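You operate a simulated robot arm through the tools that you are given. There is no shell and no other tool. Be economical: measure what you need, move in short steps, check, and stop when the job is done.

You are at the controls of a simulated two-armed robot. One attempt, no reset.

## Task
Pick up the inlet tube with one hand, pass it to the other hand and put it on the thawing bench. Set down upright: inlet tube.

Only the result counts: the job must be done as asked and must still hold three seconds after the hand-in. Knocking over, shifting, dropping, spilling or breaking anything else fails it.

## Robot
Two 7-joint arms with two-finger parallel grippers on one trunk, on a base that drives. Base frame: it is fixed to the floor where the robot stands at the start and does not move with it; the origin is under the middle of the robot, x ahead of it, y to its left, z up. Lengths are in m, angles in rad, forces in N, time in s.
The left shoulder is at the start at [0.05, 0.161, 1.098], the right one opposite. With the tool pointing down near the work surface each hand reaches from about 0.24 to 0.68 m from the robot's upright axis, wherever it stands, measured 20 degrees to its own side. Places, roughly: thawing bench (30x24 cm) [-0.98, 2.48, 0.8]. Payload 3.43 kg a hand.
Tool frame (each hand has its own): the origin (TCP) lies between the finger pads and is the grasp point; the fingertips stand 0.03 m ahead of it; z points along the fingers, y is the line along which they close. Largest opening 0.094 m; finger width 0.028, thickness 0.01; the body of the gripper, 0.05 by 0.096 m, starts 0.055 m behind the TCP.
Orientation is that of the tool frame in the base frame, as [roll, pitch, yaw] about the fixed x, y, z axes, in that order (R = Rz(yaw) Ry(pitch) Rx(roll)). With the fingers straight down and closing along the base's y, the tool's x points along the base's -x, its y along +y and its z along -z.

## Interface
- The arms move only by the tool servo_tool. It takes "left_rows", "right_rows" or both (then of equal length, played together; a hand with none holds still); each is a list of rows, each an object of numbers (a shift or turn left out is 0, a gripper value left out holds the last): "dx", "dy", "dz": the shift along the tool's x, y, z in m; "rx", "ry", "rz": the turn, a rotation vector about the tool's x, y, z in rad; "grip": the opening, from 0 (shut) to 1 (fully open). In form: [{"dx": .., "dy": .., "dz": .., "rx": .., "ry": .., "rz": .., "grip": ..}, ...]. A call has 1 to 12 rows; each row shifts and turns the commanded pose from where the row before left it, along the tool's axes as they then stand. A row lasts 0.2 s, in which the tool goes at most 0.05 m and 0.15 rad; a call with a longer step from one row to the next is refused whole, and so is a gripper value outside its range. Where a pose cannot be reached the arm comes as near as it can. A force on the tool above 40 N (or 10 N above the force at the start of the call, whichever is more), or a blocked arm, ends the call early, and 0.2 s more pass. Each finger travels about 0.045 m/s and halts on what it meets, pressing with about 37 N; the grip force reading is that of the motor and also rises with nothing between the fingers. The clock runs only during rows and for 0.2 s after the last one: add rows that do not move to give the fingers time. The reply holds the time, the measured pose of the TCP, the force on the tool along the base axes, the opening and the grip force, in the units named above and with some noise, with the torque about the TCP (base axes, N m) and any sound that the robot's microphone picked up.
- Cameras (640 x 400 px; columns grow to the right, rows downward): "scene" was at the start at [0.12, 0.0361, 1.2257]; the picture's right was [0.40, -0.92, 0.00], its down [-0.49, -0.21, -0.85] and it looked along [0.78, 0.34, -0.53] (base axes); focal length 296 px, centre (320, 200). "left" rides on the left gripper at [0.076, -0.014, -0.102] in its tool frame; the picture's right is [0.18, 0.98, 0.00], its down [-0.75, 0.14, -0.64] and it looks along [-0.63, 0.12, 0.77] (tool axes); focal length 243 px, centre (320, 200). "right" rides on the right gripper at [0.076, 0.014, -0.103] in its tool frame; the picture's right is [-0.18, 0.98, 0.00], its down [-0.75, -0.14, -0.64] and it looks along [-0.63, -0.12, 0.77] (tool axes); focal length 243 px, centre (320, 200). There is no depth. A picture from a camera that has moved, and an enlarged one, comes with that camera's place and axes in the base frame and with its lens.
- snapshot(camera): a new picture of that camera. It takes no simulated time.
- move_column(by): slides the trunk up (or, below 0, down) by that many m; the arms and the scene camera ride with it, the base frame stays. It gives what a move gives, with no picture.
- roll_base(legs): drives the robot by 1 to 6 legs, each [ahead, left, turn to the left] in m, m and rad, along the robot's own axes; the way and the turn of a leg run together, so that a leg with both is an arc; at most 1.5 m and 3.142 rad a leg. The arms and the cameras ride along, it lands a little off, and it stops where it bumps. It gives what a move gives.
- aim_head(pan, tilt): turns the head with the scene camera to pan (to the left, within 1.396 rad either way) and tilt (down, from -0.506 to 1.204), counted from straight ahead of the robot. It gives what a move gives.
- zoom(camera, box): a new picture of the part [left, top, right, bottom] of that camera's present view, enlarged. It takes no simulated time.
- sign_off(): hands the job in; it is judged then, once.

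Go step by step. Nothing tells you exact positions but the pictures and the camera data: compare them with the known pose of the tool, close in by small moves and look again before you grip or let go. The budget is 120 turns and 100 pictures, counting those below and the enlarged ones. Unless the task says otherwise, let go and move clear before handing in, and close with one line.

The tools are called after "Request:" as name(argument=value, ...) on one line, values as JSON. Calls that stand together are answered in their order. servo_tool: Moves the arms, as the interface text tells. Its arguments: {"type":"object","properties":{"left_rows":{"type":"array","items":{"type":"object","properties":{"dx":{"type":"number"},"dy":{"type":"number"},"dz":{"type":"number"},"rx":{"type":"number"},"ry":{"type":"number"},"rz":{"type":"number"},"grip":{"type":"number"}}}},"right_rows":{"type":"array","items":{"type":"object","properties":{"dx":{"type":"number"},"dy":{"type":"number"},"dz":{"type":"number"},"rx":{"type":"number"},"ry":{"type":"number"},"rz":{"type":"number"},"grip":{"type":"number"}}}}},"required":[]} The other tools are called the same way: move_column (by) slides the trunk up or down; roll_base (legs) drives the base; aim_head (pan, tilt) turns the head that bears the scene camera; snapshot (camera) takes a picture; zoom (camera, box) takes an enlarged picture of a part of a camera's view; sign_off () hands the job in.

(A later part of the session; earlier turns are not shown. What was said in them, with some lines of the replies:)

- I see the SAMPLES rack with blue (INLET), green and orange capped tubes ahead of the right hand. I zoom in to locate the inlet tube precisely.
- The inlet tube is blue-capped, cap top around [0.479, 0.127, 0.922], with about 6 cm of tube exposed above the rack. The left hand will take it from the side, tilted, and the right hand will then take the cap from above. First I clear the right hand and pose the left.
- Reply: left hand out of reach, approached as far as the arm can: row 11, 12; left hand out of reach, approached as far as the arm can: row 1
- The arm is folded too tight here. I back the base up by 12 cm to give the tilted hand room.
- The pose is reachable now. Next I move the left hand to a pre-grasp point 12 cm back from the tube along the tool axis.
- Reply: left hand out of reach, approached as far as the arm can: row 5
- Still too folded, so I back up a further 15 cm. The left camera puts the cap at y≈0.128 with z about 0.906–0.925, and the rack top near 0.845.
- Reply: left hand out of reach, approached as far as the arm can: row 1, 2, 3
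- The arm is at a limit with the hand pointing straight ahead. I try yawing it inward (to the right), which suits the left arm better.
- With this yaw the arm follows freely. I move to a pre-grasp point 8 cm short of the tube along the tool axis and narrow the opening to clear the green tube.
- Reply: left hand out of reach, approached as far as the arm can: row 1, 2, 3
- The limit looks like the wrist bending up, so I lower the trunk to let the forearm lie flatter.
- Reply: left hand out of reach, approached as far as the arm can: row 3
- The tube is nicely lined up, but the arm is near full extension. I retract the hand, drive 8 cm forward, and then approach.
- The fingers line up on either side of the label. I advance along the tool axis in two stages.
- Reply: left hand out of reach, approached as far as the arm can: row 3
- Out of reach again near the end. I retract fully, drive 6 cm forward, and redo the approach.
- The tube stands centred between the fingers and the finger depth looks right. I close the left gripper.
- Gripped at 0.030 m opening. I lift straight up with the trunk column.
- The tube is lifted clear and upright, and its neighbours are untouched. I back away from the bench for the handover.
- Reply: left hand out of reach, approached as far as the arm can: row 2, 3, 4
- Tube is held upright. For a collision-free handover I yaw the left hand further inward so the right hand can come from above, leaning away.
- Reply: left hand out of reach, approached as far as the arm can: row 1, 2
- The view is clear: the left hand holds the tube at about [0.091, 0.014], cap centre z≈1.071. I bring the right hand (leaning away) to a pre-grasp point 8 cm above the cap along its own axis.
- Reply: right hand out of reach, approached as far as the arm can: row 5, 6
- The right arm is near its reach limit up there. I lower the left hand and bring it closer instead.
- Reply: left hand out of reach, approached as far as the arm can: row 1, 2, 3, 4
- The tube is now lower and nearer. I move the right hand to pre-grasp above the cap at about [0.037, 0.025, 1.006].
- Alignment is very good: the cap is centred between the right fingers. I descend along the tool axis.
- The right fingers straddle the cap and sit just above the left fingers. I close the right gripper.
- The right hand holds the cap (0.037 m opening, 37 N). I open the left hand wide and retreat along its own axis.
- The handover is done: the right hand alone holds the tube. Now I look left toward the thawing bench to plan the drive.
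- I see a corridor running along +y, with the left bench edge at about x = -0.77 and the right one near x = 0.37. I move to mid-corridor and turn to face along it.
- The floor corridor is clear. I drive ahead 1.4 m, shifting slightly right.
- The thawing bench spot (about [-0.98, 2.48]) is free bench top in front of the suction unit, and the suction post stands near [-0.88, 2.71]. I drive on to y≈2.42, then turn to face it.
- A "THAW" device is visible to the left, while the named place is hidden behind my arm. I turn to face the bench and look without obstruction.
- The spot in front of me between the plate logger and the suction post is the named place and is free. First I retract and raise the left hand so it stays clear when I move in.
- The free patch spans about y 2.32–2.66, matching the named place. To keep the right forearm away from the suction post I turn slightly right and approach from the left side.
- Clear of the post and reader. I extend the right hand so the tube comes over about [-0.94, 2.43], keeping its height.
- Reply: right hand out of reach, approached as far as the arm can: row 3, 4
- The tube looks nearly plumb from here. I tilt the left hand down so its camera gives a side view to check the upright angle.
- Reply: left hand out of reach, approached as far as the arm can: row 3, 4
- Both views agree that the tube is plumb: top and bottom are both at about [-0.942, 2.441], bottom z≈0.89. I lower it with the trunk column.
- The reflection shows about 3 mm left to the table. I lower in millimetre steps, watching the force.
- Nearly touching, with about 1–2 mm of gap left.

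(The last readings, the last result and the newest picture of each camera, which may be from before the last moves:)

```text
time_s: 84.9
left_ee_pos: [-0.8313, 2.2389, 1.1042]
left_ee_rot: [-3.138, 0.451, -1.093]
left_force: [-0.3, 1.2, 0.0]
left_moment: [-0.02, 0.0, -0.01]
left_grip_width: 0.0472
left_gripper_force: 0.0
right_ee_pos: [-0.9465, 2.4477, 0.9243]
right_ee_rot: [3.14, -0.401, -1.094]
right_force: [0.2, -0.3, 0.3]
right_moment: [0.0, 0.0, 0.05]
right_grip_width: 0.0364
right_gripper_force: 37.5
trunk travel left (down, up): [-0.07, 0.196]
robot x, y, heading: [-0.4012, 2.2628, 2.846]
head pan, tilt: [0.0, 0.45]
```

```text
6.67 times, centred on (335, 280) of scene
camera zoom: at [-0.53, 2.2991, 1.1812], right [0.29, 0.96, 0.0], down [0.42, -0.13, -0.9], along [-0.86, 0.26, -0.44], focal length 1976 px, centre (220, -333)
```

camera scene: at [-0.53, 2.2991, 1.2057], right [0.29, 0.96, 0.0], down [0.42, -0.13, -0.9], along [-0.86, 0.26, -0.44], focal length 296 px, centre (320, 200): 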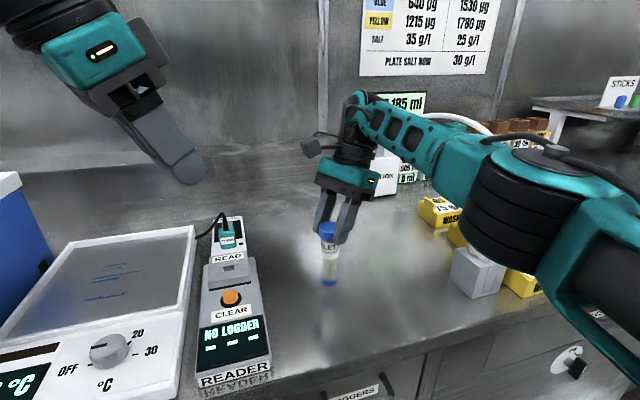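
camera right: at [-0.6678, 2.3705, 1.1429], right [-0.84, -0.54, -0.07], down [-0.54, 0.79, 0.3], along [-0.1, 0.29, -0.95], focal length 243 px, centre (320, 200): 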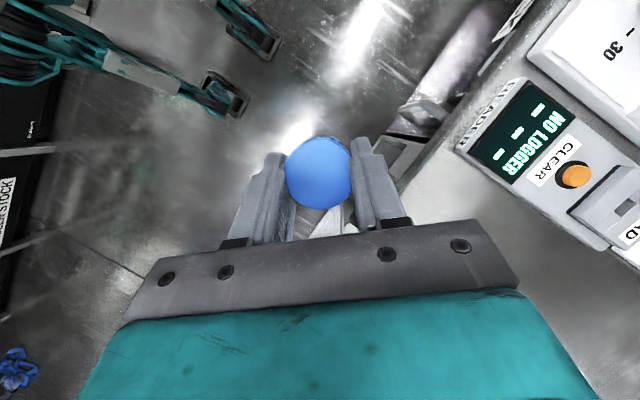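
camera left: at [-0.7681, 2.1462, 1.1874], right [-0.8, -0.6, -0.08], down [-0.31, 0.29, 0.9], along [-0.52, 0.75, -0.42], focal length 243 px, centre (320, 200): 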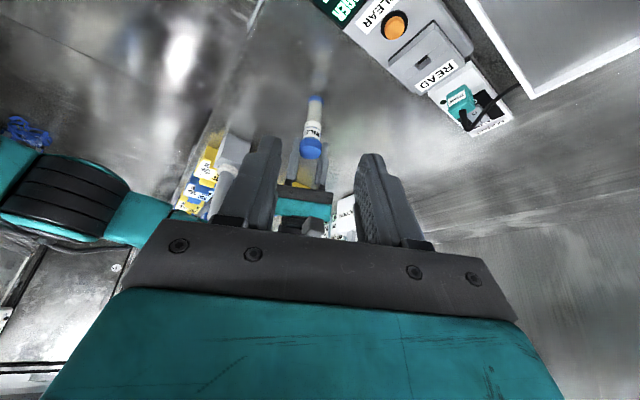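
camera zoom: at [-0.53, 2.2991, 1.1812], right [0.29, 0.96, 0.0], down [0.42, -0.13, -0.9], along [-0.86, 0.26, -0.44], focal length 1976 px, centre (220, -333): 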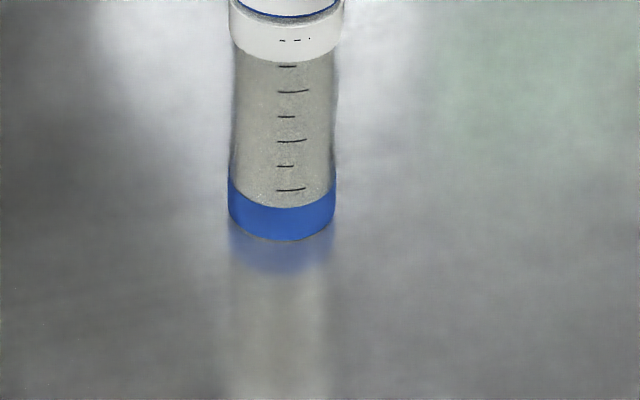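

The tube has touched down (it stopped following the hand). I open the right gripper gently.

Request:
servo_tool(right_rows=[{"grip": 0.41}, {"grip": 0.43}, {"grip": 0.47}, {"grip": 0.55}, {"grip": 0.65}, {"grip": 0.75}, {}, {}])

Request:
zoom(camera="scene", box=[270, 180, 410, 310])

Request:
snapshot(camera="right")

```text
time_s: 86.7
left_ee_pos: [-0.8318, 2.24, 1.1031]
left_ee_rot: [-3.137, 0.448, -1.094]
left_force: [-1.0, 0.5, -0.1]
left_moment: [0.04, -0.03, 0.0]
left_grip_width: 0.0471
left_gripper_force: 0.1
right_ee_pos: [-0.9439, 2.4474, 0.924]
right_ee_rot: [-3.141, -0.401, -1.096]
right_force: [-0.1, 0.6, 0.0]
right_moment: [0.0, -0.02, -0.02]
right_grip_width: 0.0705
right_gripper_force: 0.1
trunk travel left (down, up): [-0.07, 0.196]
robot x, y, heading: [-0.4018, 2.2605, 2.852]
head pan, tilt: [0.0, 0.45]
```

```text
3.08 times, centred on (340, 245) of scene
camera zoom: at [-0.5301, 2.2991, 1.1812], right [0.29, 0.96, 0.0], down [0.42, -0.13, -0.9], along [-0.86, 0.26, -0.44], focal length 912 px, centre (258, 62)
```

zoom: 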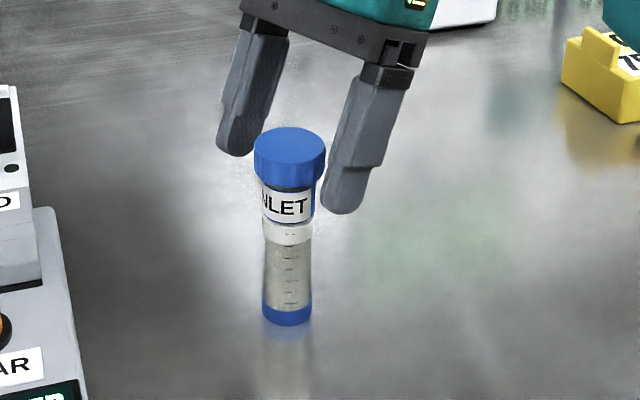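

```text
37 pictures are left
camera right: at [-0.9435, 2.4143, 1.0467], right [-0.95, -0.3, -0.07], down [-0.31, 0.9, 0.3], along [-0.02, 0.3, -0.95], focal length 243 px, centre (320, 200)
```

right: 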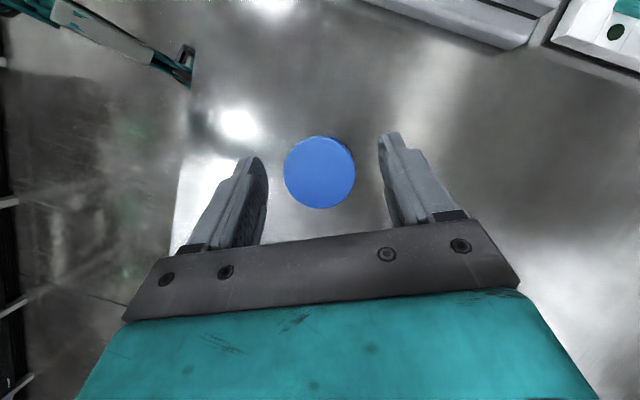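

The tube stands free on the bench. I raise the hands straight up with the column and back off.

Request:
move_column(by=0.15)

Request:
roll_base(legs=[[-0.2, 0, 0]])

Request:
snapshot(camera="scene")

```text
time_s: 88.4
left_ee_pos: [-0.8326, 2.2408, 1.2533]
left_ee_rot: [-3.137, 0.448, -1.094]
left_force: [1.5, -1.6, 0.0]
left_moment: [-0.01, 0.02, 0.01]
left_grip_width: 0.0471
left_gripper_force: 0.1
right_ee_pos: [-0.945, 2.4482, 1.0734]
right_ee_rot: [3.142, -0.401, -1.095]
right_force: [-0.3, 1.2, -1.0]
right_moment: [-0.01, -0.01, -0.01]
right_grip_width: 0.0704
right_gripper_force: 0.0
trunk travel left (down, up): [-0.22, 0.046]
robot x, y, heading: [-0.402, 2.2592, 2.851]
head pan, tilt: [0.0, 0.45]
```

```text
time_s: 90.0
left_ee_pos: [-0.6412, 2.181, 1.2539]
left_ee_rot: [-3.139, 0.448, -1.093]
left_force: [0.9, 0.3, -0.3]
left_moment: [-0.02, 0.0, 0.02]
left_grip_width: 0.0472
left_gripper_force: 0.1
right_ee_pos: [-0.7551, 2.3896, 1.0748]
right_ee_rot: [3.14, -0.399, -1.091]
right_force: [0.5, -0.3, 0.3]
right_moment: [0.0, 0.02, -0.02]
right_grip_width: 0.0705
right_gripper_force: 0.1
trunk travel left (down, up): [-0.22, 0.046]
robot x, y, heading: [-0.2106, 2.2043, 2.851]
head pan, tilt: [0.0, 0.45]
```

```text
36 pictures are left
camera scene: at [-0.34, 2.2415, 1.3313], right [0.29, 0.96, 0.0], down [0.42, -0.12, -0.9], along [-0.86, 0.26, -0.43], focal length 296 px, centre (320, 200)
```

scene: 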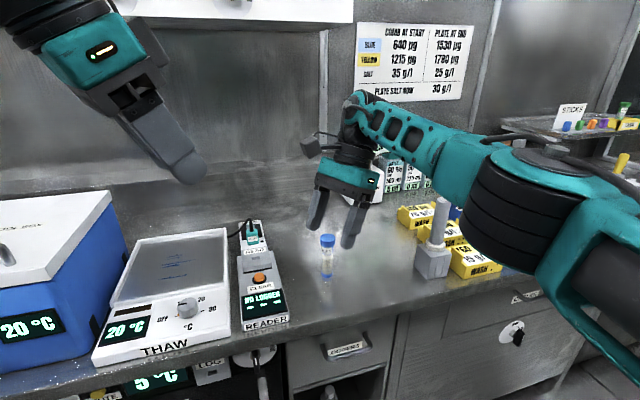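

The inlet tube stands upright on the bench at about [-0.94, 2.44], nothing else looks disturbed, and both hands are clear. I hand the job in.

Request:
sign_off()

```text
The job is handed in.
```

The inlet tube was picked up with the left hand, passed to the right hand, and set down upright on the thawing bench; the job is handed in.
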